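You operate a simulated robot arm through the tools that you are given. There is no shell and no other tool. Be economical: measure what you need, move in short steps, check, and stop when the job is done.

You run a simulated two-armed robot. Do the job below in one go: nothing can be reset, and whatever is moved stays where it is left.

Task
Pack both foam blocks in with the pad and fold the flaps down.
Fine: the carton in the jig; blocks first, then all four flaps, end flaps ahead of the long ones. Set down upright: foam block.

The check looks at the end state, three seconds after you hand in, the way a careful person would. Anything else that was tipped, shoved, dropped, spilled or broken makes it a failure. Flat cloth is picked up by pressing the open fingertips on it (5 to 10 N) and closing them slowly along it; thin cloth reads only 2 to 8 mm in the jaws.

Robot
Two 7-joint arms with two-finger grippers on one trunk, on a base that drives. Base frame: it is fixed to the floor where the robot stands at the start and does not move with it; the origin is under the middle of the robot, x ahead of it, y to its left, z up; the surface under the hand at the start is at about z = 80. Readings come in cm, rad, newtons and seconds.
The left shoulder is at the start at [2.4, 21.8, 123], the right one opposite. With the tool pointing down near the work surface each hand reaches from about 10 to 74 cm from the robot's upright axis, wherever it stands, measured 20 degrees to its own side. Places, roughly: far flap of the carton in the jig [70, 40, 100]; first end flap of the carton in the jig [60, 50, 100]; foam block (9x4x6 cm) [50, 10, 80]; inside of the carton in the jig [60, 40, 80]; near flap of the carton in the jig [50, 40, 100]; second end flap of the carton in the jig [60, 20, 100]. Payload 2.2 kg a hand.
The tool frame of a hand sits at the grasp point between the pads (the TCP): z along the fingers, y along the line on which they close. The tips reach 1.9 cm beyond it. Largest opening 11.6 cm; the body of the gripper starts 7 cm behind the TCP.
Orientation is that of the tool frame in the base frame, as [roll, pitch, yaw] about the fixed x, y, z axes, in that order (R = Rz(yaw) Ry(pitch) Rx(roll)). With the fingers straight down and closing along the base's y, the tool's x points along the base's -x, its y along +y and its z along -z.

Tools
- The arms move only by the tool step_arm. It takes "left_rows", "right_rows" or both (then of equal length, played together; a hand with none holds still); each is a list that holds one entry, the list of rows, each a list of 7 numbers: the shift along the base's x, y, z in mm, then the turn, a rotation vector about the base's x, y, z in rad, then the opening, from 0 (shut) to 1 (fully open). In form: [[[dx, dy, dz, wx, wy, wz, gripper], ...]]. A call has 1 to 8 rows; each row shifts and turns the commanded pose from where the row before left it. Rows are played at 5 a second. More than 5 cm and 0.15 rad between two rows, or a gripper value outside its range, and nothing of the call is played. Where a pose cannot be reached the arm comes as near as it can. A force on the tool above 90 N (or 10 N above the force at the start of the call, whichever is more), or a blocked arm, ends the call early, and 0.2 s more pass. Each finger halts on what it meets, pressing with about 41 N; the grip force reading is that of the motor and also rises with nothing between the fingers. The clock runs only during rows and for 0.2 s after the last one: add rows that do not move to give the fingers time. The reply holds the time, the measured pose of the TCP, the force on the tool along the base axes, the opening and the grip force, in the units named above and with some noise, with the torque about the TCP (base axes, N m) and any sound that the robot's microphone picked up.
- Cameras (640 x 400 px; columns grow to the right, rows downward): "scene" is now at [11.97, 3.84, 139.57]; the picture's right is [0.44, -0.90, 0.00], its down [-0.57, -0.28, -0.77] and it looks along [0.70, 0.34, -0.63] (base axes); focal length 245 px, centre (320, 200). "left" rides on the left gripper at [6.9, 1.5, -9.7] in its tool frame; the picture's right is [-0.21, 0.98, 0.00], its down [-0.76, -0.17, -0.63] and it looks along [-0.62, -0.14, 0.77] (tool axes); focal length 251 px, centre (320, 200). "right" rides on the right gripper at [6.9, -1.5, -9.7] in its tool frame; the picture's right is [0.21, 0.98, 0.00], its down [-0.76, 0.17, -0.63] and it looks along [-0.62, 0.14, 0.77] (tool axes); focal length 251 px, centre (320, 200). There is no depth. A picture from a camera that has moved, and an enlarged one, comes with that camera's place and axes in the base frame and with its lens.
- grab_frame(camera): a new picture of that camera. The clock stands still meanwhile.
- move_column(by): slides the trunk up (or, below 0, down) by that many cm; the arms and the scene camera ride with it, the base frame stays. It gives what a move gives, with no picture.
- base_move(legs): drives the robot by 1 to 6 legs, each [ahead, left, turn to the left] in cm, cm and rad, along the robot's own axes; the way and the turn of a leg run together, so that a leg with both is an arc; at most 150 cm and 3.142 rad a leg. The arms and the cameras ride along, it lands a little off, and it stops where it bumps. It gives what a move gives.
- head_to(pan, tilt): turns the head with the scene camera to pan (to the left, within 1.396 rad either way) and tilt (down, from -0.506 to 1.204), counted from straight ahead of the robot. It gives what a move gives.
- enlarge(camera, box): a new picture of the part [left, top, right, bottom] of that camera's present view, enlarged. The clock stands still meanwhile.
- job_done(): hands the job in; it is judged then, once.

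Go step by step. Nothing tells you exact positions but the pictures and the camera data: compare them with the known pose of the tool, close in by small moves and look again before you grip or let go. The budget is 120 turns and 108 pictures, counting those below and the enlarged ones. Unless the task says otherwise, let go and move clear before handing in, and close with one line.

The tools are called after "Call:" by a JSON object that holds its "op" and its "data". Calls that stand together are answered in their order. step_arm: Moves the arms, as the interface text tells. Its arguments: {"type":"object","properties":{"left_rows":{"type":"array","items":{"type":"array","items":{"type":"array","items":{"type":"number"}}}},"right_rows":{"type":"array","items":{"type":"array","items":{"type":"array","items":{"type":"number"}}}}},"required":[]} The other tools are called the same way: move_column (by) slides the trunk up or down; base_move (legs) drives the base; head_to (pan, tilt) turns the head that bears the scene camera; grab_frame (camera) takes a picture; enlarge (camera, box) takes an enlarged picture of a part of a camera's view; job_done () hands the job in.

At the start:

```text
time_s: 0.0
left_tcp_pos: [38.05, 47.7, 123.11]
left_tcp_rot: [-3.14, -0.002, -3.141]
left_force: [-0.4, 1.1, -0.2]
left_wrist_torque: [-0.01, -0.02, 0.0]
left_gripper_width: 11.58
left_finger_force: 0.1
right_tcp_pos: [40.07, 1.56, 122.25]
right_tcp_rot: [-3.14, -0.002, 3.141]
right_force: [0.5, 1.2, 0.5]
right_wrist_torque: [0.0, 0.0, -0.03]
right_gripper_width: 11.55
right_finger_force: 0.0
trunk travel left (down, up): [-37.5, 11.5]
robot x, y, heading: [-0.2, 0.06, 0.003]
head pan, tilt: [0.45, 0.682]
```

scene: 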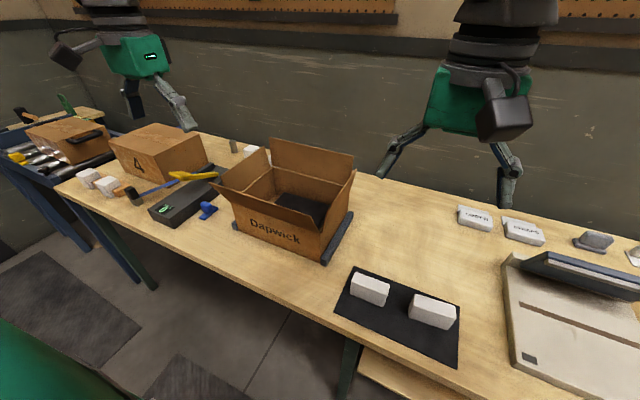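
right: 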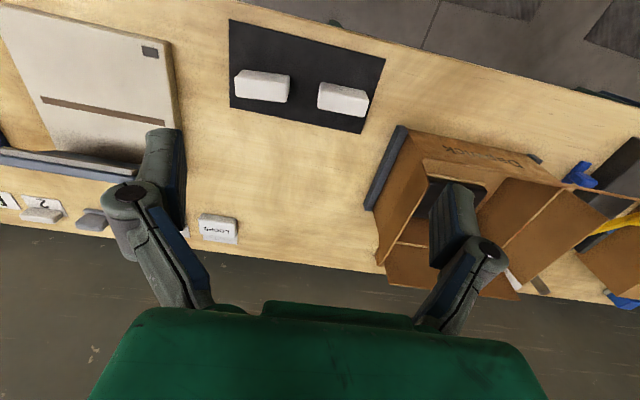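
left: 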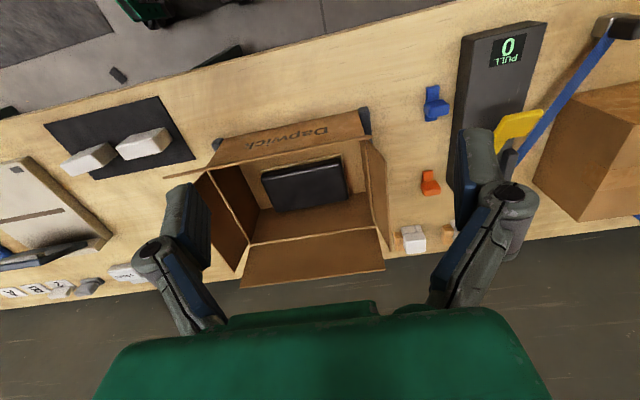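

The carton stands open in its jig with the dark pad inside, and the two foam blocks lie on a black mat to the right. I'll look closer to measure them.

Call:
{"op": "enlarge", "data": {"camera": "scene", "box": [210, 120, 370, 270]}}

Call:
{"op": "enlarge", "data": {"camera": "scene", "box": [320, 240, 480, 370]}}

Call:
{"op": "enlarge", "data": {"camera": "left", "box": [150, 80, 430, 300]}}

```text
2.67 times, centred on (290, 195) of scene
camera zoom: at [11.97, 3.84, 139.57], right [0.44, -0.9, 0.0], down [-0.57, -0.28, -0.77], along [0.7, 0.34, -0.63], focal length 652 px, centre (400, 213)
```

zoom: 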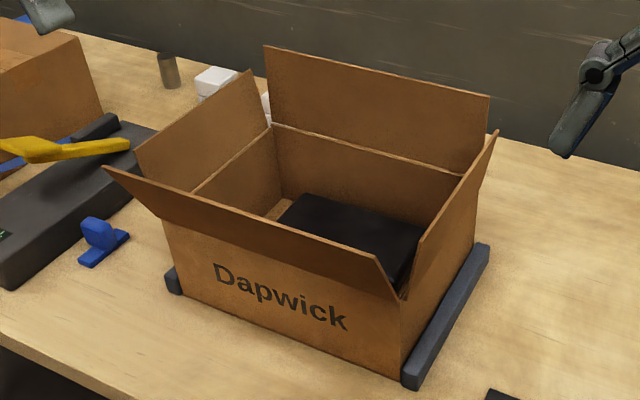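

```text
3.08 times, centred on (400, 305) of scene
camera zoom: at [11.97, 3.84, 139.57], right [0.44, -0.9, 0.0], down [-0.57, -0.28, -0.77], along [0.7, 0.34, -0.63], focal length 753 px, centre (74, -123)
```

zoom: 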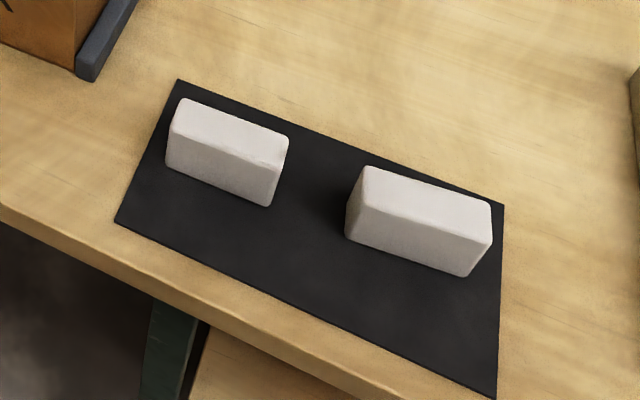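

```text
1.82 times, centred on (290, 190) of left
camera zoom: at [31.09, 49.2, 132.74], right [0.21, 0.98, 0.0], down [0.76, -0.17, 0.63], along [0.62, -0.14, -0.78], focal length 457 px, centre (374, 218)
```

zoom: 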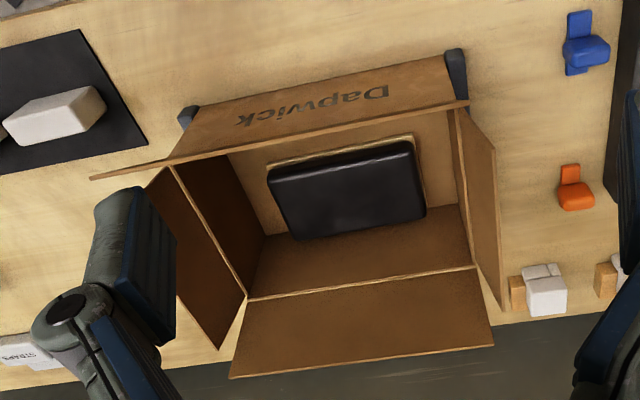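

The carton is about 22 × 29 × 13 cm, its near-right corner is around (52, 23), and its rim is at z≈93. I'll tilt the left hand so its camera looks down into the carton to find the free space, and take a closer look at the blocks.

Call:
{"op": "step_arm", "data": {"left_rows": [[[25, -12, 5, 0, 0.13, 0, 1], [25, -12, 5, 0, 0.13, 0, 1], [25, -12, 5, 0, 0.13, 0, 1], [25, -12, 5, 0, 0.13, 0, 1], [25, -12, 5, 0, 0.13, 0, 1]]]}}

Call:
{"op": "grab_frame", "data": {"camera": "left"}}

Call:
{"op": "enlarge", "data": {"camera": "right", "box": [220, 10, 400, 140]}}

```text
time_s: 1.2
left_tcp_pos: [50.52, 41.36, 125.6]
left_tcp_rot: [3.141, -0.654, 3.141]
left_force: [0.3, 0.3, -1.0]
left_wrist_torque: [0.01, 0.02, -0.03]
left_gripper_width: 11.62
left_finger_force: 0.1
right_tcp_pos: [39.9, 1.44, 122.26]
right_tcp_rot: [3.14, -0.002, 3.141]
right_force: [-0.2, -0.6, -0.3]
right_wrist_torque: [-0.01, 0.04, -0.02]
right_gripper_width: 11.6
right_finger_force: 0.1
trunk travel left (down, up): [-37.5, 11.5]
robot x, y, heading: [0.31, -0.23, 0.005]
head pan, tilt: [0.45, 0.682]
```

```text
101 pictures are left
camera left: at [50.89, 42.92, 137.49], right [0.17, 0.98, -0.13], down [0.99, -0.17, 0.04], along [0.02, -0.14, -0.99], focal length 251 px, centre (320, 200)
```

left: 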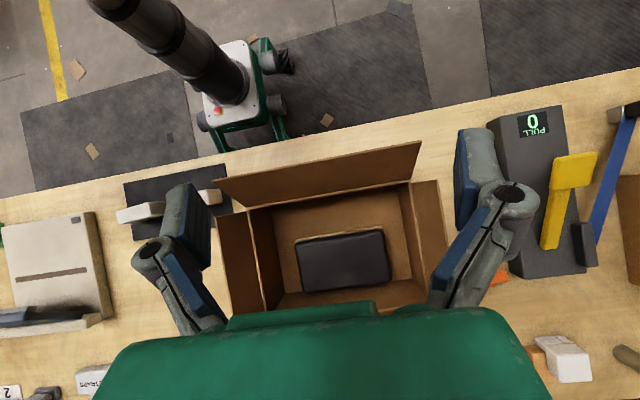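

```text
3.08 times, centred on (310, 75) of right
camera zoom: at [33.2, 0.1, 132.03], right [-0.21, 0.98, 0.0], down [0.76, 0.17, 0.63], along [0.62, 0.14, -0.78], focal length 774 px, centre (351, 585)
```

zoom: 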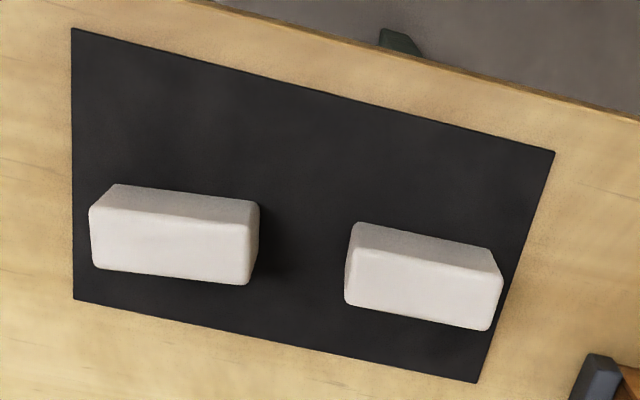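

Call:
{"op": "enlarge", "data": {"camera": "left", "box": [205, 140, 465, 330]}}

```text
2.11 times, centred on (335, 235) of left
camera zoom: at [50.89, 42.92, 137.49], right [0.17, 0.98, -0.13], down [0.99, -0.17, 0.04], along [0.02, -0.14, -0.99], focal length 529 px, centre (288, 126)
```

zoom: 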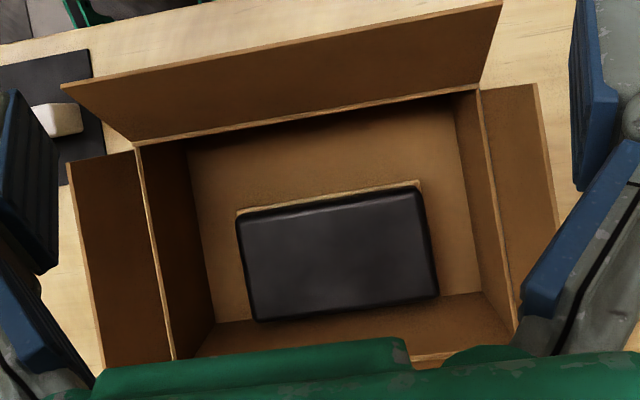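

The blocks stand 6 cm tall with the 9 cm side along y: A is centred near (47.8, 7.5) and B near (47.9, -7). There is a free strip in the carton at x 53–60, in front of the pad. The wrist camera would hit the near flap, so I'll turn the left hand 180° to put the camera on the far side, and park the right arm out of the way.

Call:
{"op": "step_arm", "data": {"left_rows": [[[-12, -15, 0, 0, -0.13, 0, 1], [-12, -15, 0, 0, -0.13, 0, 1], [-12, -15, 0, 0, -0.13, 0, 1], [-12, -15, 0, 0, -0.13, 0, 1], [-12, -15, 0, 0, -0.132, 0, 1], [0, 0, 0, 0, 0, 0.14, 1], [0, 0, 0, 0, 0, 0.14, 1], [0, 0, 0, 0, 0, 0.14, 1]]], "right_rows": [[[-10, -45, 0, 0, 0, 0, 1], [-10, -45, 0, 0, 0, 0, 1], [-10, -45, 0, 0, 0, 0, 1], [-10, -45, 0, 0, 0, 0, 1], [-10, -45, 0, 0, 0, 0, 1], [-10, -45, 0, 0, 0, 0, 1], [-10, -45, 0, 0, 0, 0, 1], [0, 0, 0, 0, 0, 0, 1]]]}}

Call:
{"op": "step_arm", "data": {"left_rows": [[[0, -10, 0, 0, 0, 0.14, 1], [0, -10, 0, 0, 0, 0.14, 1], [0, -10, 0, 0, 0, 0.14, 1], [0, -10, 0, 0, 0, 0.14, 1], [0, -10, 0, 0, 0, 0.14, 1], [0, -10, 0, 0, 0, 0.14, 1], [0, -10, 0, 0, 0, 0.14, 1], [0, -10, 0, 0, 0, 0.14, 1]]]}}

```text
time_s: 3.0
left_tcp_pos: [44.12, 33.94, 125.84]
left_tcp_rot: [3.14, 0.003, -2.722]
left_force: [-0.4, 0.1, 0.3]
left_wrist_torque: [0.02, -0.01, -0.02]
left_gripper_width: 11.62
left_finger_force: 0.1
right_tcp_pos: [32.87, -30.11, 122.31]
right_tcp_rot: [3.14, 0.002, -3.141]
right_force: [-0.5, -0.5, -0.4]
right_wrist_torque: [-0.02, -0.02, 0.01]
right_gripper_width: 11.6
right_finger_force: 0.1
trunk travel left (down, up): [-37.5, 11.5]
robot x, y, heading: [-0.01, 0.51, 0.001]
head pan, tilt: [0.45, 0.682]
```

```text
time_s: 4.8
left_tcp_pos: [44.16, 26.04, 125.9]
left_tcp_rot: [3.142, -0.013, -1.595]
left_force: [-0.1, -0.3, -0.4]
left_wrist_torque: [0.02, -0.03, 0.02]
left_gripper_width: 11.59
left_finger_force: 0.1
right_tcp_pos: [32.8, -30.4, 122.22]
right_tcp_rot: [3.14, 0.001, 3.141]
right_force: [0.6, 0.6, -0.9]
right_wrist_torque: [0.01, 0.02, 0.01]
right_gripper_width: 11.6
right_finger_force: 0.1
trunk travel left (down, up): [-37.5, 11.5]
robot x, y, heading: [0.19, -0.2, -0.006]
head pan, tilt: [0.45, 0.682]
```

The turn works so far, so I'll continue to a yaw of 0 while moving over block A.

Call:
{"op": "step_arm", "data": {"left_rows": [[[5, -20, 0, 0, 0, 0.145, 1], [5, -20, 0, 0, 0, 0.145, 1], [5, -20, 0, 0, 0, 0.145, 1], [5, -20, 0, 0, 0, 0.145, 1], [5, -20, 0, 0, 0, 0.145, 1], [5, -20, 0, 0, 0, 0.145, 1], [5, -20, 0, 0, 0, 0.145, 1], [0, -20, 0, 0, 0, 0.145, 1]]]}}

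Call:
{"op": "step_arm", "data": {"left_rows": [[[0, -10, -20, 0, 0, 0.145, 1], [0, -10, -20, 0, 0, 0.145, 1], [0, -5, -20, 0, 0, 0.145, 1], [0, 0, -20, 0, 0, 0.0, 1]]]}}

Call:
{"op": "grab_frame", "data": {"camera": "left"}}

Call:
{"op": "grab_frame", "data": {"camera": "scene"}}

```text
time_s: 6.6
left_tcp_pos: [48.01, 10.09, 126.14]
left_tcp_rot: [3.125, -0.003, -0.429]
left_force: [0.0, -0.7, 0.2]
left_wrist_torque: [-0.02, 0.01, 0.0]
left_gripper_width: 11.59
left_finger_force: 0.0
right_tcp_pos: [32.82, -30.52, 122.15]
right_tcp_rot: [3.138, 0.001, 3.141]
right_force: [0.0, -0.1, 0.1]
right_wrist_torque: [0.01, 0.03, -0.01]
right_gripper_width: 11.61
right_finger_force: 0.1
trunk travel left (down, up): [-37.5, 11.5]
robot x, y, heading: [-0.05, -0.02, 0.0]
head pan, tilt: [0.45, 0.682]
```

```text
time_s: 7.6
left_tcp_pos: [47.38, 16.74, 117.68]
left_tcp_rot: [3.111, -0.006, -0.002]
left_force: [0.3, 0.1, -0.9]
left_wrist_torque: [-0.02, 0.0, -0.01]
left_gripper_width: 11.62
left_finger_force: 0.1
left hand out of reach, approached as far as the arm can: row 2, 3, 4
right_tcp_pos: [32.95, -30.22, 122.27]
right_tcp_rot: [3.14, -0.001, -3.141]
right_force: [-0.4, 0.0, -1.3]
right_wrist_torque: [-0.01, -0.01, 0.03]
right_gripper_width: 11.6
right_finger_force: 0.0
trunk travel left (down, up): [-37.5, 11.5]
robot x, y, heading: [0.29, -0.03, 0.004]
head pan, tilt: [0.45, 0.682]
```

```text
98 pictures are left
camera left: at [54.16, 15.38, 127.45], right [-0.22, -0.98, 0.03], down [-0.76, 0.19, 0.62], along [-0.61, 0.11, -0.78], focal length 251 px, centre (320, 200)
```

left: 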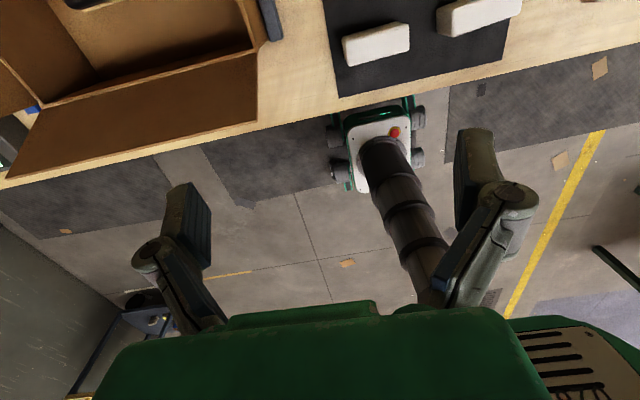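

```text
97 pictures are left
camera scene: at [12.52, 1.28, 139.04], right [0.19, -0.98, 0.0], down [-0.67, -0.13, -0.73], along [0.72, 0.14, -0.68], focal length 245 px, centre (320, 200)
```

scene: 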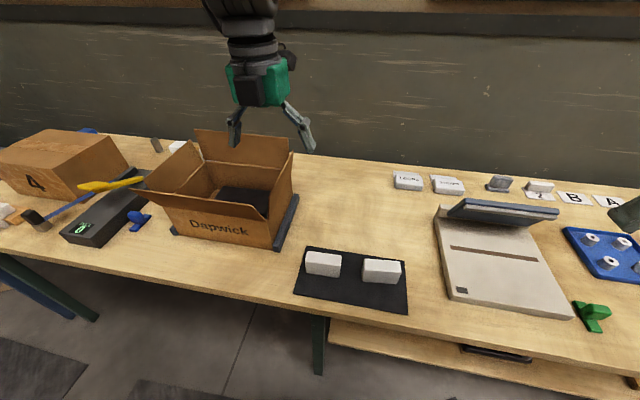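

At yaw 0 the left arm cannot reach far enough to its right. I'll drive the base 25 cm to the right so that both blocks fall inside the reach.

Call:
{"op": "base_move", "data": {"legs": [[0, -25, 0]]}}

Call:
{"op": "grab_frame", "data": {"camera": "left"}}

```text
time_s: 9.4
left_tcp_pos: [47.17, -8.24, 117.09]
left_tcp_rot: [3.114, 0.005, 0.0]
left_force: [-0.2, 0.1, -0.2]
left_wrist_torque: [-0.01, -0.01, -0.01]
left_gripper_width: 11.59
left_finger_force: 0.1
right_tcp_pos: [32.96, -55.04, 122.37]
right_tcp_rot: [-3.141, 0.001, 3.141]
right_force: [0.3, -0.7, -0.2]
right_wrist_torque: [-0.01, 0.02, 0.02]
right_gripper_width: 11.59
right_finger_force: 0.0
trunk travel left (down, up): [-37.5, 11.5]
robot x, y, heading: [-0.08, -25.43, -0.003]
head pan, tilt: [0.45, 0.682]
```

```text
96 pictures are left
camera left: at [54.12, -9.48, 126.78], right [-0.22, -0.98, 0.03], down [-0.75, 0.18, 0.63], along [-0.62, 0.11, -0.77], focal length 251 px, centre (320, 200)
```

left: 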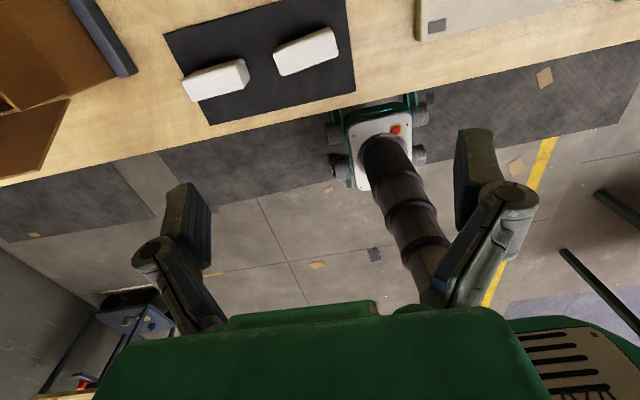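

Call:
{"op": "enlarge", "data": {"camera": "left", "box": [150, 0, 370, 130]}}

Call:
{"op": "step_arm", "data": {"left_rows": [[[3, 40, 0, 0.02, 0, 0, 1], [3, 40, 0, 0.01, 0, 0, 1], [0, 0, 0, 0, 0, 0, 1]]]}}

```text
2.91 times, centred on (260, 65) of left
camera zoom: at [54.12, -9.48, 126.78], right [-0.22, -0.98, 0.03], down [-0.75, 0.18, 0.63], along [-0.62, 0.11, -0.77], focal length 731 px, centre (494, 593)
```

zoom: 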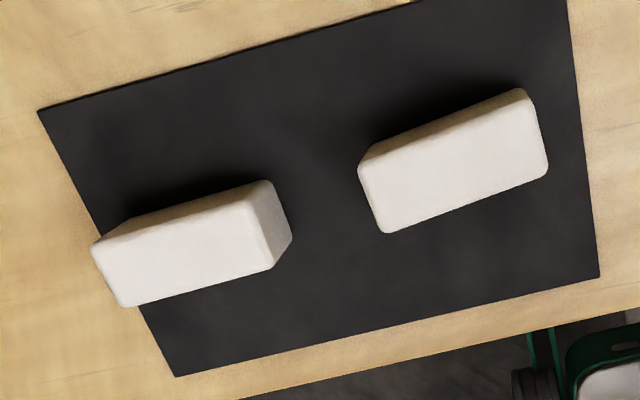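

```text
time_s: 10.2
left_tcp_pos: [47.72, -0.05, 117.46]
left_tcp_rot: [-3.141, 0.001, -0.001]
left_force: [-1.0, -0.7, 0.7]
left_wrist_torque: [-0.02, -0.01, 0.01]
left_gripper_width: 11.61
left_finger_force: 0.0
right_tcp_pos: [32.62, -54.93, 122.63]
right_tcp_rot: [-3.141, 0.004, -3.141]
right_force: [-0.5, 0.4, 0.3]
right_wrist_torque: [-0.01, 0.01, 0.02]
right_gripper_width: 11.61
right_finger_force: 0.0
trunk travel left (down, up): [-37.5, 11.5]
robot x, y, heading: [-0.02, -25.13, -0.003]
head pan, tilt: [0.45, 0.682]
```

Call:
{"op": "step_arm", "data": {"left_rows": [[[0, 37, -50, 0, 0, 0, 1], [-1, 37, -50, 0, 0, 0, 1], [-1, 0, -50, 0, 0, 0, 1], [0, 0, -50, 0, 0, 0, 1], [0, 0, -50, 0, 0, 0, 1], [0, 0, -25, 0, 0, 0, 1], [0, 0, 0, 0, 0, 0, 1]]]}}

Call:
{"op": "grab_frame", "data": {"camera": "left"}}

Call:
{"op": "grab_frame", "data": {"camera": "scene"}}

```text
refused: row 1 steps farther than a row can; nothing moved
```

```text
94 pictures are left
camera left: at [54.66, -1.7, 127.11], right [-0.22, -0.98, 0.0], down [-0.75, 0.17, 0.63], along [-0.62, 0.14, -0.77], focal length 251 px, centre (320, 200)
```

left: 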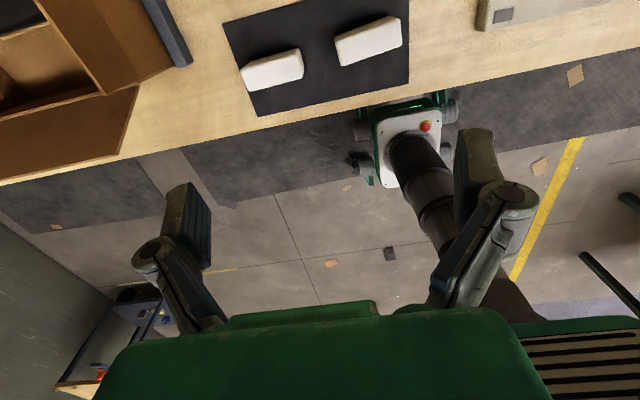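

```text
93 pictures are left
camera scene: at [12.18, -23.47, 138.99], right [0.27, -0.96, 0.0], down [-0.66, -0.18, -0.73], along [0.7, 0.2, -0.69], focal length 245 px, centre (320, 200)
```

scene: 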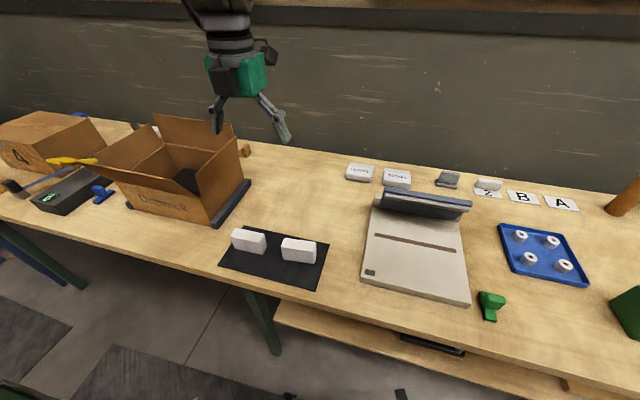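

The step was too long, so I'll use shorter rows.

Call:
{"op": "step_arm", "data": {"left_rows": [[[0, 25, -40, 0, 0, 0, 1], [-1, 25, -40, 0, 0, 0, 1], [-1, 25, -40, 0, 0, 0, 1], [0, 0, -45, 0, 0, 0, 1], [0, 0, -45, 0, 0, 0, 1], [0, 0, -45, 0, 0, 0, 1], [0, 0, -15, 0, 0, 0, 1], [0, 0, 0, 0, 0, 0, 1]]]}}

Call:
{"op": "grab_frame", "data": {"camera": "left"}}

Call:
{"op": "enlarge", "data": {"camera": "scene", "box": [190, 180, 350, 290]}}

```text
time_s: 12.0
left_tcp_pos: [47.39, 7.44, 90.32]
left_tcp_rot: [-3.141, 0.001, -0.001]
left_force: [0.3, 0.6, -0.3]
left_wrist_torque: [0.0, 0.02, 0.01]
left_gripper_width: 11.61
left_finger_force: 0.0
right_tcp_pos: [32.56, -54.72, 122.44]
right_tcp_rot: [-3.139, 0.005, 3.141]
right_force: [-0.6, -0.3, 0.3]
right_wrist_torque: [0.02, -0.01, 0.05]
right_gripper_width: 11.59
right_finger_force: 0.1
trunk travel left (down, up): [-37.5, 11.5]
robot x, y, heading: [-0.06, -24.99, 0.0]
head pan, tilt: [0.45, 0.682]
```

```text
92 pictures are left
camera left: at [54.25, 5.9, 99.92], right [-0.22, -0.98, 0.0], down [-0.75, 0.17, 0.64], along [-0.62, 0.14, -0.77], focal length 251 px, centre (320, 200)
```

left: 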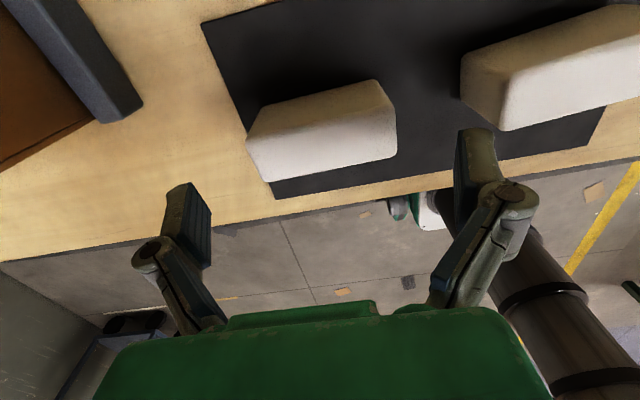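

```text
3.64 times, centred on (270, 235) of scene
camera zoom: at [12.0, -21.7, 139.58], right [0.44, -0.9, 0.0], down [-0.57, -0.27, -0.77], along [0.7, 0.34, -0.63], focal length 890 px, centre (502, 73)
```

zoom: 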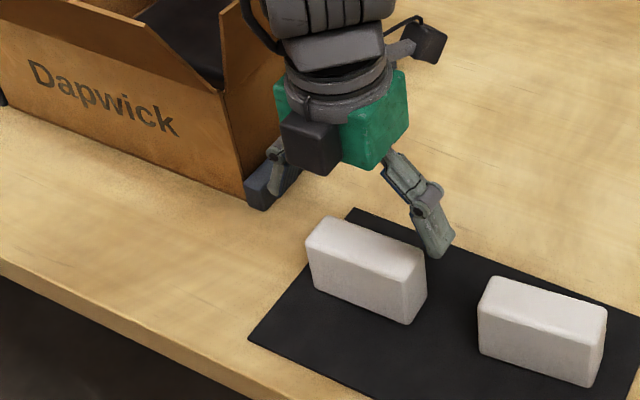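

Everything lines up. I'll lower to grip the upper half of block A and close on its 9 cm length.

Call:
{"op": "step_arm", "data": {"left_rows": [[[0, 0, -30, 0, 0, 0, 1], [0, 0, -26, 0, 0, 0, 1], [0, 0, 0, 0, 0, 0, 1], [0, 0, 0, 0, 0, 0, 0.85], [0, 0, 0, 0, 0, 0, 0.7], [0, 0, 0, 0, 0, 0, 0.7]]]}}

Call:
{"op": "enlarge", "data": {"camera": "scene", "box": [190, 140, 350, 290]}}

```text
time_s: 13.4
left_tcp_pos: [47.42, 7.66, 84.63]
left_tcp_rot: [-3.141, 0.002, 0.001]
left_force: [-0.4, -0.8, 8.8]
left_wrist_torque: [-0.11, 0.03, 0.15]
left_gripper_width: 9.0
left_finger_force: 41.1
right_tcp_pos: [32.58, -54.95, 122.51]
right_tcp_rot: [-3.141, 0.004, 3.141]
right_force: [-0.7, 0.6, -0.9]
right_wrist_torque: [0.04, 0.01, 0.02]
right_gripper_width: 11.59
right_finger_force: 0.0
trunk travel left (down, up): [-37.5, 11.5]
robot x, y, heading: [-0.01, -25.14, -0.0]
head pan, tilt: [0.45, 0.682]
```

```text
2.67 times, centred on (270, 215) of scene
camera zoom: at [11.92, -21.81, 139.6], right [0.44, -0.9, 0.0], down [-0.57, -0.27, -0.77], along [0.7, 0.34, -0.63], focal length 652 px, centre (453, 160)
```

zoom: 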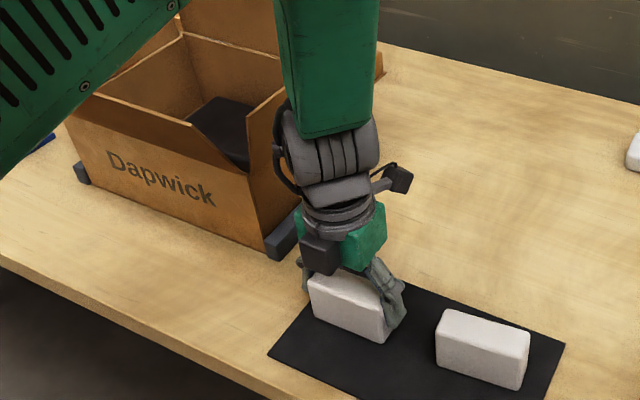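

Block A is held at 9.0 cm width. I'll lift it well clear and drive the base left so the carton is in reach.

Call:
{"op": "step_arm", "data": {"left_rows": [[[0, 0, 20, 0, 0, 0, 0.7], [0, 0, 45, 0, 0, 0, 0.7], [0, 0, 45, 0, 0, 0, 0.7], [0, 0, 45, 0, 0, 0, 0.7], [0, 0, 45, 0, 0, 0, 0.7], [0, 0, 45, 0, 0, 0, 0.7], [0, 0, 45, 0, 0, 0, 0.7], [0, 0, 0, 0, 0, 0, 0.7]]]}}

Call:
{"op": "base_move", "data": {"legs": [[0, 32, 0]]}}

Call:
{"op": "grab_frame", "data": {"camera": "scene"}}

Call:
{"op": "grab_frame", "data": {"camera": "left"}}

```text
time_s: 15.2
left_tcp_pos: [47.26, 7.94, 113.52]
left_tcp_rot: [3.12, 0.006, 0.013]
left_force: [0.2, -0.3, 0.1]
left_wrist_torque: [0.0, 0.01, 0.01]
left_gripper_width: 8.92
left_finger_force: 41.0
right_tcp_pos: [32.78, -54.73, 122.42]
right_tcp_rot: [-3.138, 0.0, 3.141]
right_force: [-0.5, 0.2, 0.5]
right_wrist_torque: [0.04, 0.02, -0.03]
right_gripper_width: 11.61
right_finger_force: 0.1
trunk travel left (down, up): [-37.5, 11.5]
robot x, y, heading: [0.23, -25.31, 0.001]
head pan, tilt: [0.45, 0.682]
```

```text
time_s: 17.4
left_tcp_pos: [47.72, 37.35, 114.3]
left_tcp_rot: [3.134, -0.003, 0.002]
left_force: [-0.2, -1.0, 0.0]
left_wrist_torque: [0.13, -0.02, 0.0]
left_gripper_width: 8.93
left_finger_force: 40.9
right_tcp_pos: [32.47, -25.58, 121.89]
right_tcp_rot: [3.126, 0.005, 3.132]
right_force: [0.2, 1.3, 1.0]
right_wrist_torque: [-0.05, -0.02, 0.01]
right_gripper_width: 11.59
right_finger_force: 0.1
trunk travel left (down, up): [-37.5, 11.5]
robot x, y, heading: [0.09, 6.37, -0.015]
head pan, tilt: [0.45, 0.682]
```

```text
89 pictures are left
camera scene: at [12.08, 7.53, 139.63], right [0.43, -0.9, -0.02], down [-0.57, -0.26, -0.78], along [0.7, 0.34, -0.63], focal length 245 px, centre (320, 200)
```

scene: 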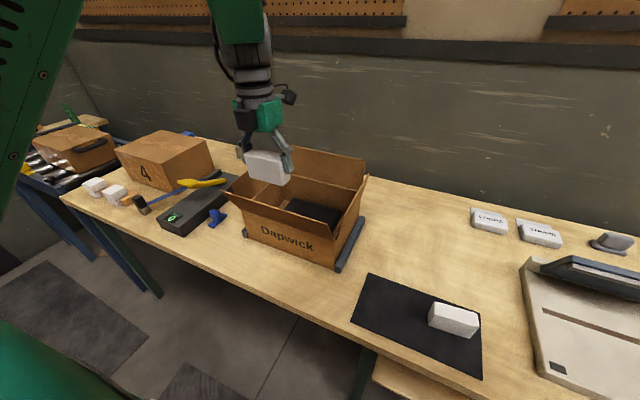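

```text
88 pictures are left
camera left: at [54.59, 35.67, 123.94], right [-0.21, -0.98, 0.01], down [-0.76, 0.17, 0.63], along [-0.62, 0.13, -0.78], focal length 251 px, centre (320, 200)
```

left: 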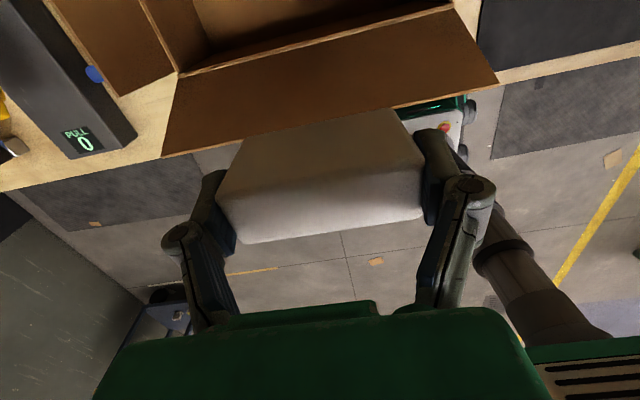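

Call:
{"op": "step_arm", "data": {"left_rows": [[[25, 12, 0, 0, 0, 0, 0.7], [26, 12, 0, 0, 0, 0, 0.7], [26, 12, 0, 0, 0, 0, 0.7], [26, 12, 0, 0, 0, 0, 0.7], [0, 0, 0, 0, 0, 0, 0.7], [0, 0, 0, 0, 0, 0, 0.7], [0, 0, 0, 0, 0, 0, 0.7]]]}}

Call:
{"op": "grab_frame", "data": {"camera": "scene"}}

Call:
{"op": "grab_frame", "data": {"camera": "left"}}

```text
time_s: 18.9
left_tcp_pos: [57.76, 43.66, 113.55]
left_tcp_rot: [3.12, -0.003, 0.003]
left_force: [0.5, -0.5, 0.5]
left_wrist_torque: [-0.01, 0.02, -0.02]
left_gripper_width: 8.92
left_finger_force: 40.7
right_tcp_pos: [32.44, -23.85, 122.48]
right_tcp_rot: [-3.142, 0.007, 3.133]
right_force: [-0.4, -0.4, -0.3]
right_wrist_torque: [0.02, 0.02, 0.0]
right_gripper_width: 11.6
right_finger_force: 0.0
trunk travel left (down, up): [-37.5, 11.5]
robot x, y, heading: [-0.15, 6.45, -0.0]
head pan, tilt: [0.45, 0.682]
```

```text
87 pictures are left
camera scene: at [12.24, 10.25, 139.55], right [0.43, -0.9, 0.0], down [-0.57, -0.27, -0.77], along [0.7, 0.33, -0.64], focal length 245 px, centre (320, 200)
```

scene: 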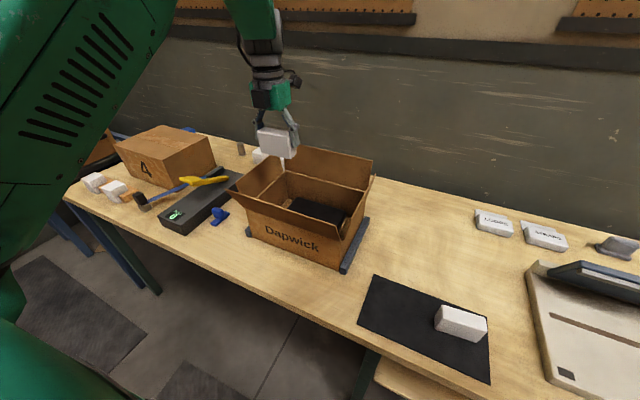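

```text
86 pictures are left
camera left: at [64.72, 42.27, 123.37], right [-0.21, -0.98, 0.02], down [-0.76, 0.18, 0.63], along [-0.62, 0.12, -0.78], focal length 251 px, centre (320, 200)
```

left: 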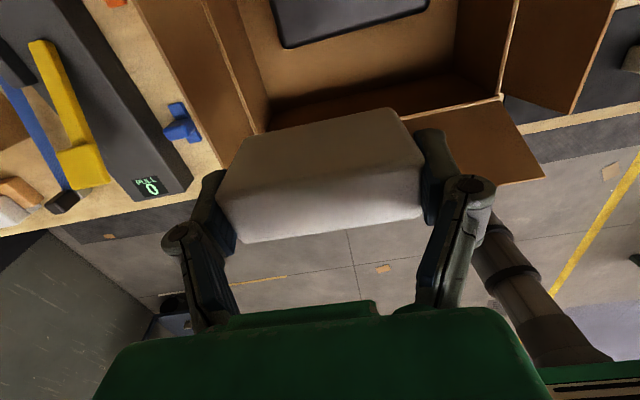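

The free strip is confirmed (floor x 53.5–60). I'll lower the block in stages and watch the contact forces.

Call:
{"op": "step_arm", "data": {"left_rows": [[[-1, 5, -40, 0.02, 0, 0, 0.7], [0, 5, -40, 0, 0, 0, 0.7], [0, 0, -40, 0, 0, 0, 0.7], [0, 0, -40, 0, 0, 0, 0.7], [0, 0, -40, 0, 0, 0, 0.7], [0, 0, -20, 0, 0, 0, 0.7], [0, 0, 0, 0, 0, 0, 0.7]]]}}

Call:
{"op": "grab_frame", "data": {"camera": "left"}}

Call:
{"op": "enlarge", "data": {"camera": "scene", "box": [210, 80, 390, 280]}}

```text
time_s: 20.6
left_tcp_pos: [57.73, 46.29, 91.16]
left_tcp_rot: [3.126, -0.004, 0.003]
left_force: [-0.8, 1.7, -0.6]
left_wrist_torque: [-0.09, -0.04, 0.02]
left_gripper_width: 8.9
left_finger_force: 41.0
right_tcp_pos: [32.34, -21.65, 122.89]
right_tcp_rot: [-3.126, 0.007, 3.134]
right_force: [-0.5, 1.2, -0.2]
right_wrist_torque: [-0.07, 0.0, -0.03]
right_gripper_width: 11.59
right_finger_force: 0.0
trunk travel left (down, up): [-37.5, 11.5]
robot x, y, heading: [0.05, 6.58, -0.01]
head pan, tilt: [0.45, 0.682]
```

```text
85 pictures are left
camera left: at [64.56, 44.96, 100.92], right [-0.21, -0.98, 0.01], down [-0.76, 0.17, 0.63], along [-0.61, 0.12, -0.78], focal length 251 px, centre (320, 200)
```

left: 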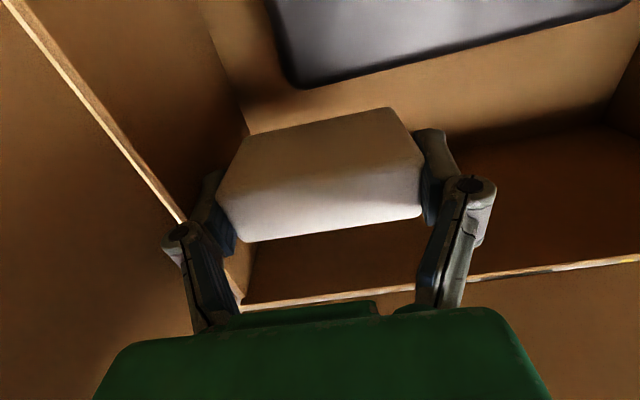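

```text
2.00 times, centred on (300, 180) of scene
camera zoom: at [12.24, 11.96, 139.51], right [0.43, -0.9, 0.01], down [-0.57, -0.28, -0.77], along [0.7, 0.32, -0.64], focal length 489 px, centre (360, 240)
```

zoom: 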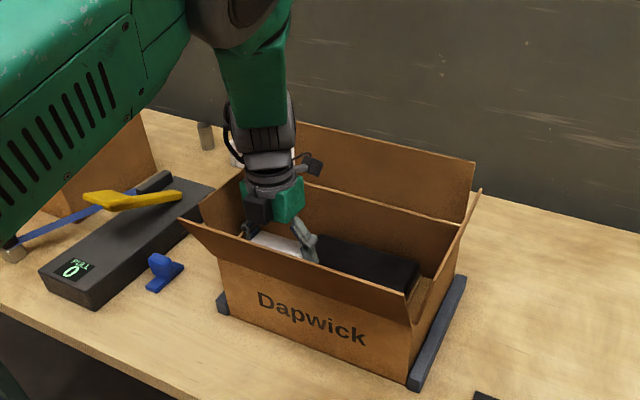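

The readings show the robot swaying slowly after the drive, so I'll hold still until it settles.

Call:
{"op": "step_arm", "data": {"left_rows": [[[0, 0, 0, 0, 0, 0, 0.7], [0, 0, 0, 0, 0, 0, 0.7], [0, 0, 0, 0, 0, 0, 0.7], [0, 0, 0, 0, 0, 0, 0.7]]]}}

Call:
{"op": "step_arm", "data": {"left_rows": [[[0, 0, 0, 0, 0, 0, 0.7], [0, 0, 0, 0, 0, 0, 0.7], [0, 0, 0, 0, 0, 0, 0.7]]]}}

Call:
{"op": "step_arm", "data": {"left_rows": [[[0, 0, 0, 0, 0, 0, 0.7], [0, 0, 0, 0, 0, 0, 0.7], [0, 0, 0, 0, 0, 0, 0.7], [0, 0, 0, 0, 0, 0, 0.7], [0, 0, 0, 0, 0, 0, 0.7], [0, 0, 0, 0, 0, 0, 0.7], [0, 0, 0, 0, 0, 0, 0.7], [0, 0, 0, 0, 0, 0, 0.7]]]}}

```text
time_s: 21.6
left_tcp_pos: [57.86, 45.45, 91.6]
left_tcp_rot: [3.132, -0.004, 0.002]
left_force: [-0.9, 0.6, -1.4]
left_wrist_torque: [-0.03, 0.0, 0.0]
left_gripper_width: 8.89
left_finger_force: 41.0
right_tcp_pos: [32.32, -23.05, 122.63]
right_tcp_rot: [-3.134, 0.005, 3.134]
right_force: [0.1, 0.6, 0.8]
right_wrist_torque: [-0.01, 0.03, 0.02]
right_gripper_width: 11.61
right_finger_force: 0.1
trunk travel left (down, up): [-37.5, 11.5]
robot x, y, heading: [0.22, 6.49, -0.01]
head pan, tilt: [0.45, 0.682]
```

```text
time_s: 22.4
left_tcp_pos: [57.62, 46.2, 91.29]
left_tcp_rot: [3.126, -0.003, 0.004]
left_force: [-1.2, 0.7, -0.1]
left_wrist_torque: [-0.03, -0.05, 0.03]
left_gripper_width: 8.9
left_finger_force: 41.2
right_tcp_pos: [32.35, -21.95, 122.95]
right_tcp_rot: [-3.128, 0.007, 3.135]
right_force: [-0.7, -0.6, -0.1]
right_wrist_torque: [-0.05, 0.0, 0.02]
right_gripper_width: 11.58
right_finger_force: 0.0
trunk travel left (down, up): [-37.5, 11.5]
robot x, y, heading: [0.08, 6.54, -0.009]
head pan, tilt: [0.45, 0.682]
```

```text
time_s: 24.1
left_tcp_pos: [57.73, 45.86, 91.33]
left_tcp_rot: [3.128, -0.003, 0.005]
left_force: [-0.4, 0.3, -0.1]
left_wrist_torque: [-0.03, -0.04, 0.02]
left_gripper_width: 8.85
left_finger_force: 40.9
right_tcp_pos: [32.31, -22.22, 122.95]
right_tcp_rot: [-3.128, 0.006, 3.137]
right_force: [0.5, -0.3, -0.1]
right_wrist_torque: [-0.03, 0.02, -0.04]
right_gripper_width: 11.6
right_finger_force: 0.1
trunk travel left (down, up): [-37.5, 11.5]
robot x, y, heading: [0.03, 6.84, -0.008]
head pan, tilt: [0.45, 0.682]
```

Call:
{"op": "step_arm", "data": {"left_rows": [[[-1, -10, 0, 0.012, 0, 0, 0.7], [0, -8, -10, 0, 0, 0, 0.7], [0, 0, -15, 0, 0, 0, 0.7], [0, 0, -15, 0, 0, 0, 0.7], [0, 0, 0, 0, 0, 0, 0.7], [0, 0, 0, 0, 0, 0, 0.7]]]}}

Call:
{"op": "grab_frame", "data": {"camera": "left"}}

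Call:
{"op": "enlarge", "data": {"camera": "scene", "box": [210, 80, 390, 280]}}

```text
time_s: 25.6
left_tcp_pos: [57.65, 42.46, 87.78]
left_tcp_rot: [-3.129, -0.003, 0.002]
left_force: [0.3, -0.6, -0.1]
left_wrist_torque: [0.02, 0.03, -0.02]
left_gripper_width: 8.84
left_finger_force: 41.1
right_tcp_pos: [32.29, -24.34, 122.42]
right_tcp_rot: [3.136, 0.004, 3.131]
right_force: [-0.1, -0.1, 0.2]
right_wrist_torque: [0.01, -0.02, -0.02]
right_gripper_width: 11.59
right_finger_force: 0.1
trunk travel left (down, up): [-37.5, 11.5]
robot x, y, heading: [0.12, 6.32, -0.007]
head pan, tilt: [0.45, 0.682]
```

```text
83 pictures are left
camera left: at [64.49, 40.76, 97.51], right [-0.21, -0.98, -0.01], down [-0.76, 0.16, 0.63], along [-0.61, 0.15, -0.78], focal length 251 px, centre (320, 200)
```

left: 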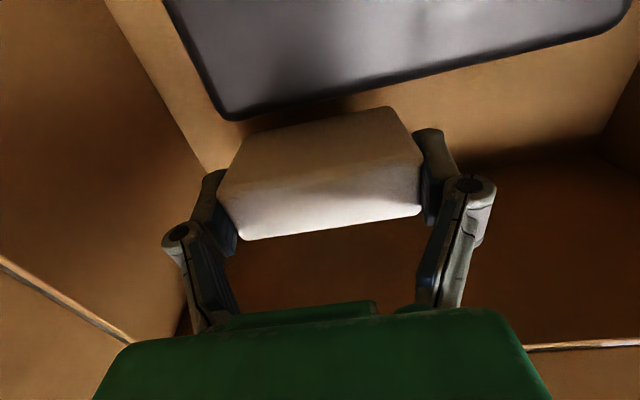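

```text
2.00 times, centred on (300, 180) of scene
camera zoom: at [12.23, 8.19, 139.6], right [0.43, -0.9, -0.01], down [-0.57, -0.26, -0.78], along [0.7, 0.34, -0.63], focal length 489 px, centre (360, 240)
```

zoom: 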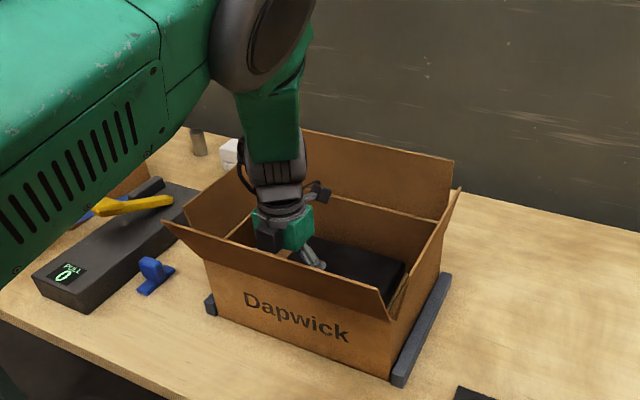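

Call:
{"op": "step_arm", "data": {"left_rows": [[[0, 0, 0, 0, 0, 0, 0.7], [0, 0, -5, 0, 0, 0, 0.7], [0, 0, -5, 0, 0, 0, 0.7], [0, 0, -5, 0, 0, 0, 0.7], [0, 0, 0, 0, 0, 0, 0.7], [0, 0, 0, 0, 0, 0, 0.7], [0, 0, 0, 0, 0, 0, 0.7], [0, 0, 0, 0, 0, 0, 0.7]]]}}

Call:
{"op": "step_arm", "data": {"left_rows": [[[0, 0, 0, 0, 0, 0, 0.7], [0, 0, 0, 0, 0, 0, 0.7], [0, 0, 0, 0, 0, 0, 0.7]]]}}

Call:
{"op": "grab_frame", "data": {"camera": "left"}}

```text
time_s: 27.4
left_tcp_pos: [57.58, 42.62, 86.39]
left_tcp_rot: [-3.129, -0.004, 0.003]
left_force: [0.1, -0.8, -0.1]
left_wrist_torque: [0.01, 0.03, 0.01]
left_gripper_width: 8.82
left_finger_force: 40.7
right_tcp_pos: [32.43, -24.15, 122.52]
right_tcp_rot: [3.141, 0.005, 3.132]
right_force: [-1.1, 0.8, 0.0]
right_wrist_torque: [-0.03, 0.01, -0.04]
right_gripper_width: 11.58
right_finger_force: 0.0
trunk travel left (down, up): [-37.5, 11.5]
robot x, y, heading: [0.19, 6.62, -0.009]
head pan, tilt: [0.45, 0.682]
```

```text
time_s: 28.1
left_tcp_pos: [57.62, 41.98, 86.62]
left_tcp_rot: [-3.126, -0.003, 0.0]
left_force: [0.2, 0.3, -0.4]
left_wrist_torque: [0.03, 0.02, 0.0]
left_gripper_width: 8.82
left_finger_force: 41.3
right_tcp_pos: [32.3, -24.72, 122.38]
right_tcp_rot: [3.135, 0.005, 3.129]
right_force: [-1.0, 0.3, 0.0]
right_wrist_torque: [0.02, 0.0, -0.03]
right_gripper_width: 11.6
right_finger_force: 0.0
trunk travel left (down, up): [-37.5, 11.5]
robot x, y, heading: [-0.05, 6.65, -0.007]
head pan, tilt: [0.45, 0.682]
```

```text
81 pictures are left
camera left: at [64.48, 40.37, 96.21], right [-0.21, -0.98, -0.02], down [-0.76, 0.16, 0.63], along [-0.61, 0.15, -0.77], focal length 251 px, centre (320, 200)
```

left: 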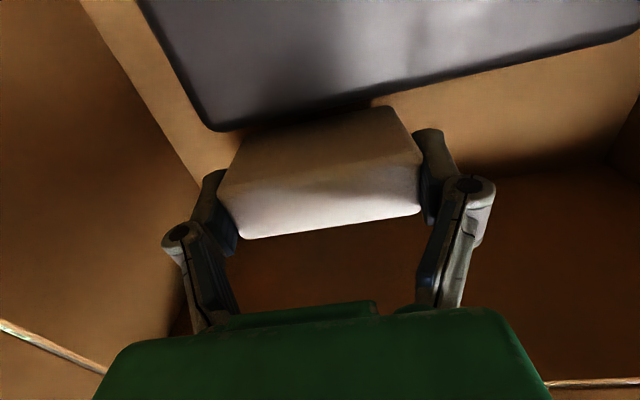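

Call:
{"op": "step_arm", "data": {"left_rows": [[[-2, 4, 0, -0.012, 0, 0, 0.7], [-1, 4, -4, 0, 0, 0, 0.7], [0, 0, -3, 0, 0, 0, 0.7], [0, 0, -3, 0, 0, 0, 0.7], [0, 0, 0, 0, 0, 0, 0.7], [0, 0, 0, 0, 0, 0, 0.7], [0, 0, 0, 0, 0, 0, 0.7], [0, 0, 0, 0, 0, 0, 0.7]]]}}

Call:
{"op": "grab_frame", "data": {"camera": "left"}}

```text
time_s: 29.9
left_tcp_pos: [57.36, 43.43, 85.52]
left_tcp_rot: [-3.141, -0.005, 0.002]
left_force: [0.4, -0.4, -1.1]
left_wrist_torque: [-0.01, 0.01, 0.0]
left_gripper_width: 8.84
left_finger_force: 41.6
right_tcp_pos: [32.19, -24.1, 122.45]
right_tcp_rot: [3.139, 0.004, 3.133]
right_force: [-0.4, 0.6, 0.6]
right_wrist_torque: [0.01, 0.02, 0.0]
right_gripper_width: 11.56
right_finger_force: 0.0
trunk travel left (down, up): [-37.5, 11.5]
robot x, y, heading: [0.25, 6.5, -0.008]
head pan, tilt: [0.45, 0.682]
```

```text
80 pictures are left
camera left: at [64.21, 41.83, 95.2], right [-0.21, -0.98, 0.0], down [-0.76, 0.16, 0.63], along [-0.61, 0.13, -0.78], focal length 251 px, centre (320, 200)
```

left: 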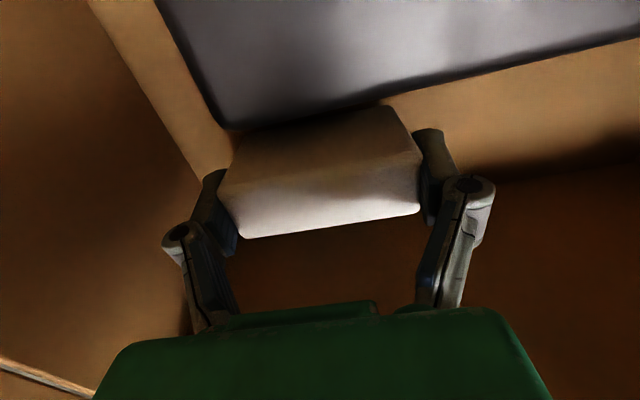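

Call:
{"op": "step_arm", "data": {"left_rows": [[[0, 0, -3, 0, 0, 0, 0.7], [0, 0, -2, 0, 0, 0, 0.7], [0, 0, -2, 0, 0, 0, 0.7], [0, 0, 0, 0, 0, 0, 0.7], [0, 0, 0, 0, 0, 0, 0.7]]]}}

```text
time_s: 31.1
left_tcp_pos: [57.31, 43.84, 85.1]
left_tcp_rot: [-3.141, -0.012, 0.001]
left_force: [-0.2, 7.5, 40.8]
left_wrist_torque: [0.02, 0.48, -0.07]
left_gripper_width: 8.91
left_finger_force: 40.6
right_tcp_pos: [32.02, -23.85, 122.73]
right_tcp_rot: [3.141, 0.01, 3.132]
right_force: [-0.7, 0.2, -0.5]
right_wrist_torque: [0.02, -0.01, 0.06]
right_gripper_width: 11.58
right_finger_force: 0.1
trunk travel left (down, up): [-37.5, 11.5]
robot x, y, heading: [0.28, 6.24, -0.008]
head pan, tilt: [0.45, 0.682]
```

The block has touched down at TCP z 85.1. I'll ease up, open the fingers and rise.

Call:
{"op": "step_arm", "data": {"left_rows": [[[0, 0, 4, 0, 0, 0, 0.7], [0, 0, 0, 0, 0, 0, 0.7], [0, 0, 0, 0, 0, 0, 0.82], [0, 0, 0, 0, 0, 0, 0.86], [0, 0, 0, 0, 0, 0, 0.86]]]}}

Call:
{"op": "grab_frame", "data": {"camera": "left"}}

```text
time_s: 32.4
left_tcp_pos: [57.21, 43.71, 84.93]
left_tcp_rot: [3.136, -0.002, 0.001]
left_force: [0.1, -0.9, -0.2]
left_wrist_torque: [-0.01, 0.02, 0.02]
left_gripper_width: 9.99
left_finger_force: 0.0
right_tcp_pos: [32.32, -23.73, 122.47]
right_tcp_rot: [3.14, 0.004, 3.133]
right_force: [1.0, 0.7, -0.7]
right_wrist_torque: [0.0, -0.01, 0.02]
right_gripper_width: 11.62
right_finger_force: 0.0
trunk travel left (down, up): [-37.5, 11.5]
robot x, y, heading: [0.08, 6.31, -0.007]
head pan, tilt: [0.45, 0.682]
```

```text
79 pictures are left
camera left: at [64.23, 42.17, 94.69], right [-0.21, -0.98, 0.0], down [-0.76, 0.17, 0.63], along [-0.62, 0.13, -0.78], focal length 251 px, centre (320, 200)
```

left: 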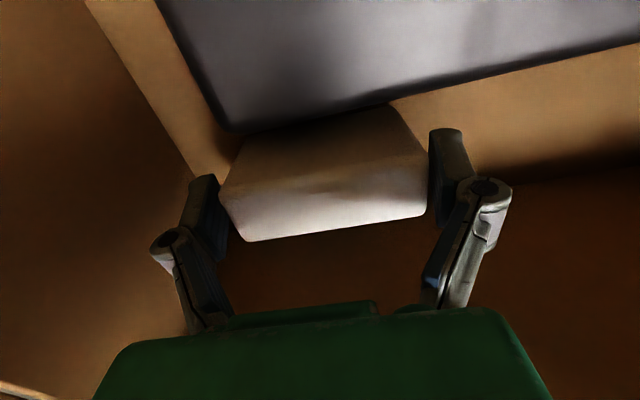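

Released cleanly. I'll rise straight up and drive right for block B.

Call:
{"op": "step_arm", "data": {"left_rows": [[[0, 0, 20, 0, 0, 0, 0.86], [0, 0, 40, 0, 0, 0, 0.86], [0, 0, 45, 0, 0, 0, 0.86], [0, 0, 45, 0, 0, 0, 0.86], [0, 0, 45, 0, 0, 0, 0.86], [0, 0, 45, 0, 0, 0, 1], [0, 0, 45, 0, 0, 0, 1], [0, 0, 0, 0, 0, 0, 1]]]}}

Call:
{"op": "grab_frame", "data": {"camera": "left"}}

Call:
{"op": "base_move", "data": {"legs": [[0, -38, 0]]}}

Call:
{"op": "step_arm", "data": {"left_rows": [[[-20, -20, 0, 0, 0, 0, 1], [-20, -20, 0, 0, 0, 0, 1], [-20, -20, 0, 0, 0, 0, 1], [-20, -20, 0, 0, 0, 0, 1], [-15, -20, 0, 0, 0, 0, 1], [0, -20, 0, 0, 0, 0, 1], [0, 0, 0, 0, 0, 0, 1], [0, 0, 0, 0, 0, 0, 1]]]}}

```text
time_s: 34.1
left_tcp_pos: [57.07, 43.65, 113.61]
left_tcp_rot: [3.137, -0.003, 0.002]
left_force: [-0.4, -0.6, -0.1]
left_wrist_torque: [0.0, 0.01, 0.01]
left_gripper_width: 11.6
left_finger_force: 0.2
right_tcp_pos: [32.36, -23.64, 122.52]
right_tcp_rot: [-3.141, 0.005, 3.132]
right_force: [-0.1, 0.6, -0.1]
right_wrist_torque: [0.04, 0.03, 0.02]
right_gripper_width: 11.59
right_finger_force: 0.1
trunk travel left (down, up): [-37.5, 11.5]
robot x, y, heading: [0.21, 6.33, -0.004]
head pan, tilt: [0.45, 0.682]
```

```text
78 pictures are left
camera left: at [63.89, 42.09, 123.26], right [-0.21, -0.98, 0.0], down [-0.76, 0.17, 0.63], along [-0.62, 0.13, -0.78], focal length 251 px, centre (320, 200)
```

left: 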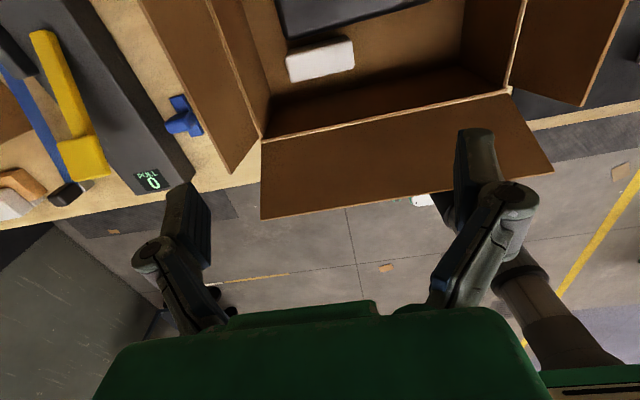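

```text
time_s: 36.6
left_tcp_pos: [56.51, 5.86, 113.44]
left_tcp_rot: [3.133, -0.003, 0.004]
left_force: [-0.5, 0.0, -0.1]
left_wrist_torque: [-0.01, 0.0, -0.01]
left_gripper_width: 11.6
left_finger_force: 0.0
right_tcp_pos: [32.0, -61.45, 122.58]
right_tcp_rot: [-3.135, 0.004, 3.135]
right_force: [0.2, -0.5, 0.1]
right_wrist_torque: [-0.01, 0.01, 0.02]
right_gripper_width: 11.58
right_finger_force: 0.1
trunk travel left (down, up): [-37.5, 11.5]
robot x, y, heading: [-0.09, -32.64, -0.01]
head pan, tilt: [0.45, 0.682]
```

```text
time_s: 38.4
left_tcp_pos: [46.89, -5.57, 113.55]
left_tcp_rot: [3.104, 0.006, 0.028]
left_force: [-1.3, 0.9, 0.1]
left_wrist_torque: [-0.02, -0.01, 0.01]
left_gripper_width: 11.63
left_finger_force: 0.0
right_tcp_pos: [31.67, -61.79, 122.61]
right_tcp_rot: [-3.14, 0.009, 3.134]
right_force: [0.0, 0.0, -0.7]
right_wrist_torque: [0.0, -0.02, -0.02]
right_gripper_width: 11.61
right_finger_force: 0.0
trunk travel left (down, up): [-37.5, 11.5]
robot x, y, heading: [-0.22, -32.06, -0.002]
head pan, tilt: [0.45, 0.682]
```

Call:
{"op": "base_move", "data": {"legs": [[1, -9, 0.01]]}}

Call:
{"op": "step_arm", "data": {"left_rows": [[[0, 20, 0, 0.02, 0, 0.04, 1], [0, 25, 0, 0.018, 0, 0.04, 1], [0, 20, 0, 0, 0, 0, 1], [0, 0, 0, 0, 0, 0, 1], [0, 0, 0, 0, 0, 0, 1], [0, 0, 0, 0, 0, 0, 1]]]}}

Call:
{"op": "enlarge", "data": {"camera": "left", "box": [180, 0, 460, 175]}}

```text
time_s: 39.5
left_tcp_pos: [47.52, -11.59, 113.05]
left_tcp_rot: [3.106, 0.004, 0.027]
left_force: [-0.9, 1.8, -1.1]
left_wrist_torque: [-0.14, -0.03, 0.05]
left_gripper_width: 11.61
left_finger_force: 0.0
right_tcp_pos: [33.07, -67.16, 123.2]
right_tcp_rot: [-3.114, 0.007, -3.134]
right_force: [1.3, -0.9, 0.2]
right_wrist_torque: [0.01, 0.03, 0.02]
right_gripper_width: 11.58
right_finger_force: 0.0
trunk travel left (down, up): [-37.5, 11.5]
robot x, y, heading: [0.7, -40.45, 0.003]
head pan, tilt: [0.45, 0.682]
```

```text
time_s: 41.1
left_tcp_pos: [47.08, -8.52, 114.45]
left_tcp_rot: [-3.113, -0.008, 0.104]
left_force: [0.1, 0.4, -0.5]
left_wrist_torque: [0.03, -0.05, 0.01]
left_gripper_width: 11.61
left_finger_force: 0.0
right_tcp_pos: [32.47, -70.79, 122.71]
right_tcp_rot: [-3.141, 0.011, -3.137]
right_force: [0.1, 0.3, 0.4]
right_wrist_torque: [-0.06, 0.0, -0.02]
right_gripper_width: 11.63
right_finger_force: 0.0
trunk travel left (down, up): [-37.5, 11.5]
robot x, y, heading: [0.75, -41.38, 0.003]
head pan, tilt: [0.45, 0.682]
stopped in row 6 (left hand): the arm was blocked; the commanded pose is now the measured one
```

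```text
2.29 times, centred on (320, 88) of left
camera zoom: at [54.05, -9.62, 124.05], right [-0.11, -0.99, -0.03], down [-0.77, 0.07, 0.63], along [-0.62, 0.09, -0.78], focal length 575 px, centre (320, 457)
```

zoom: 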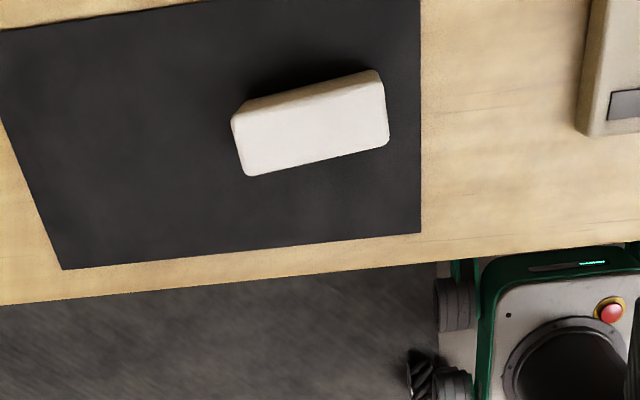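

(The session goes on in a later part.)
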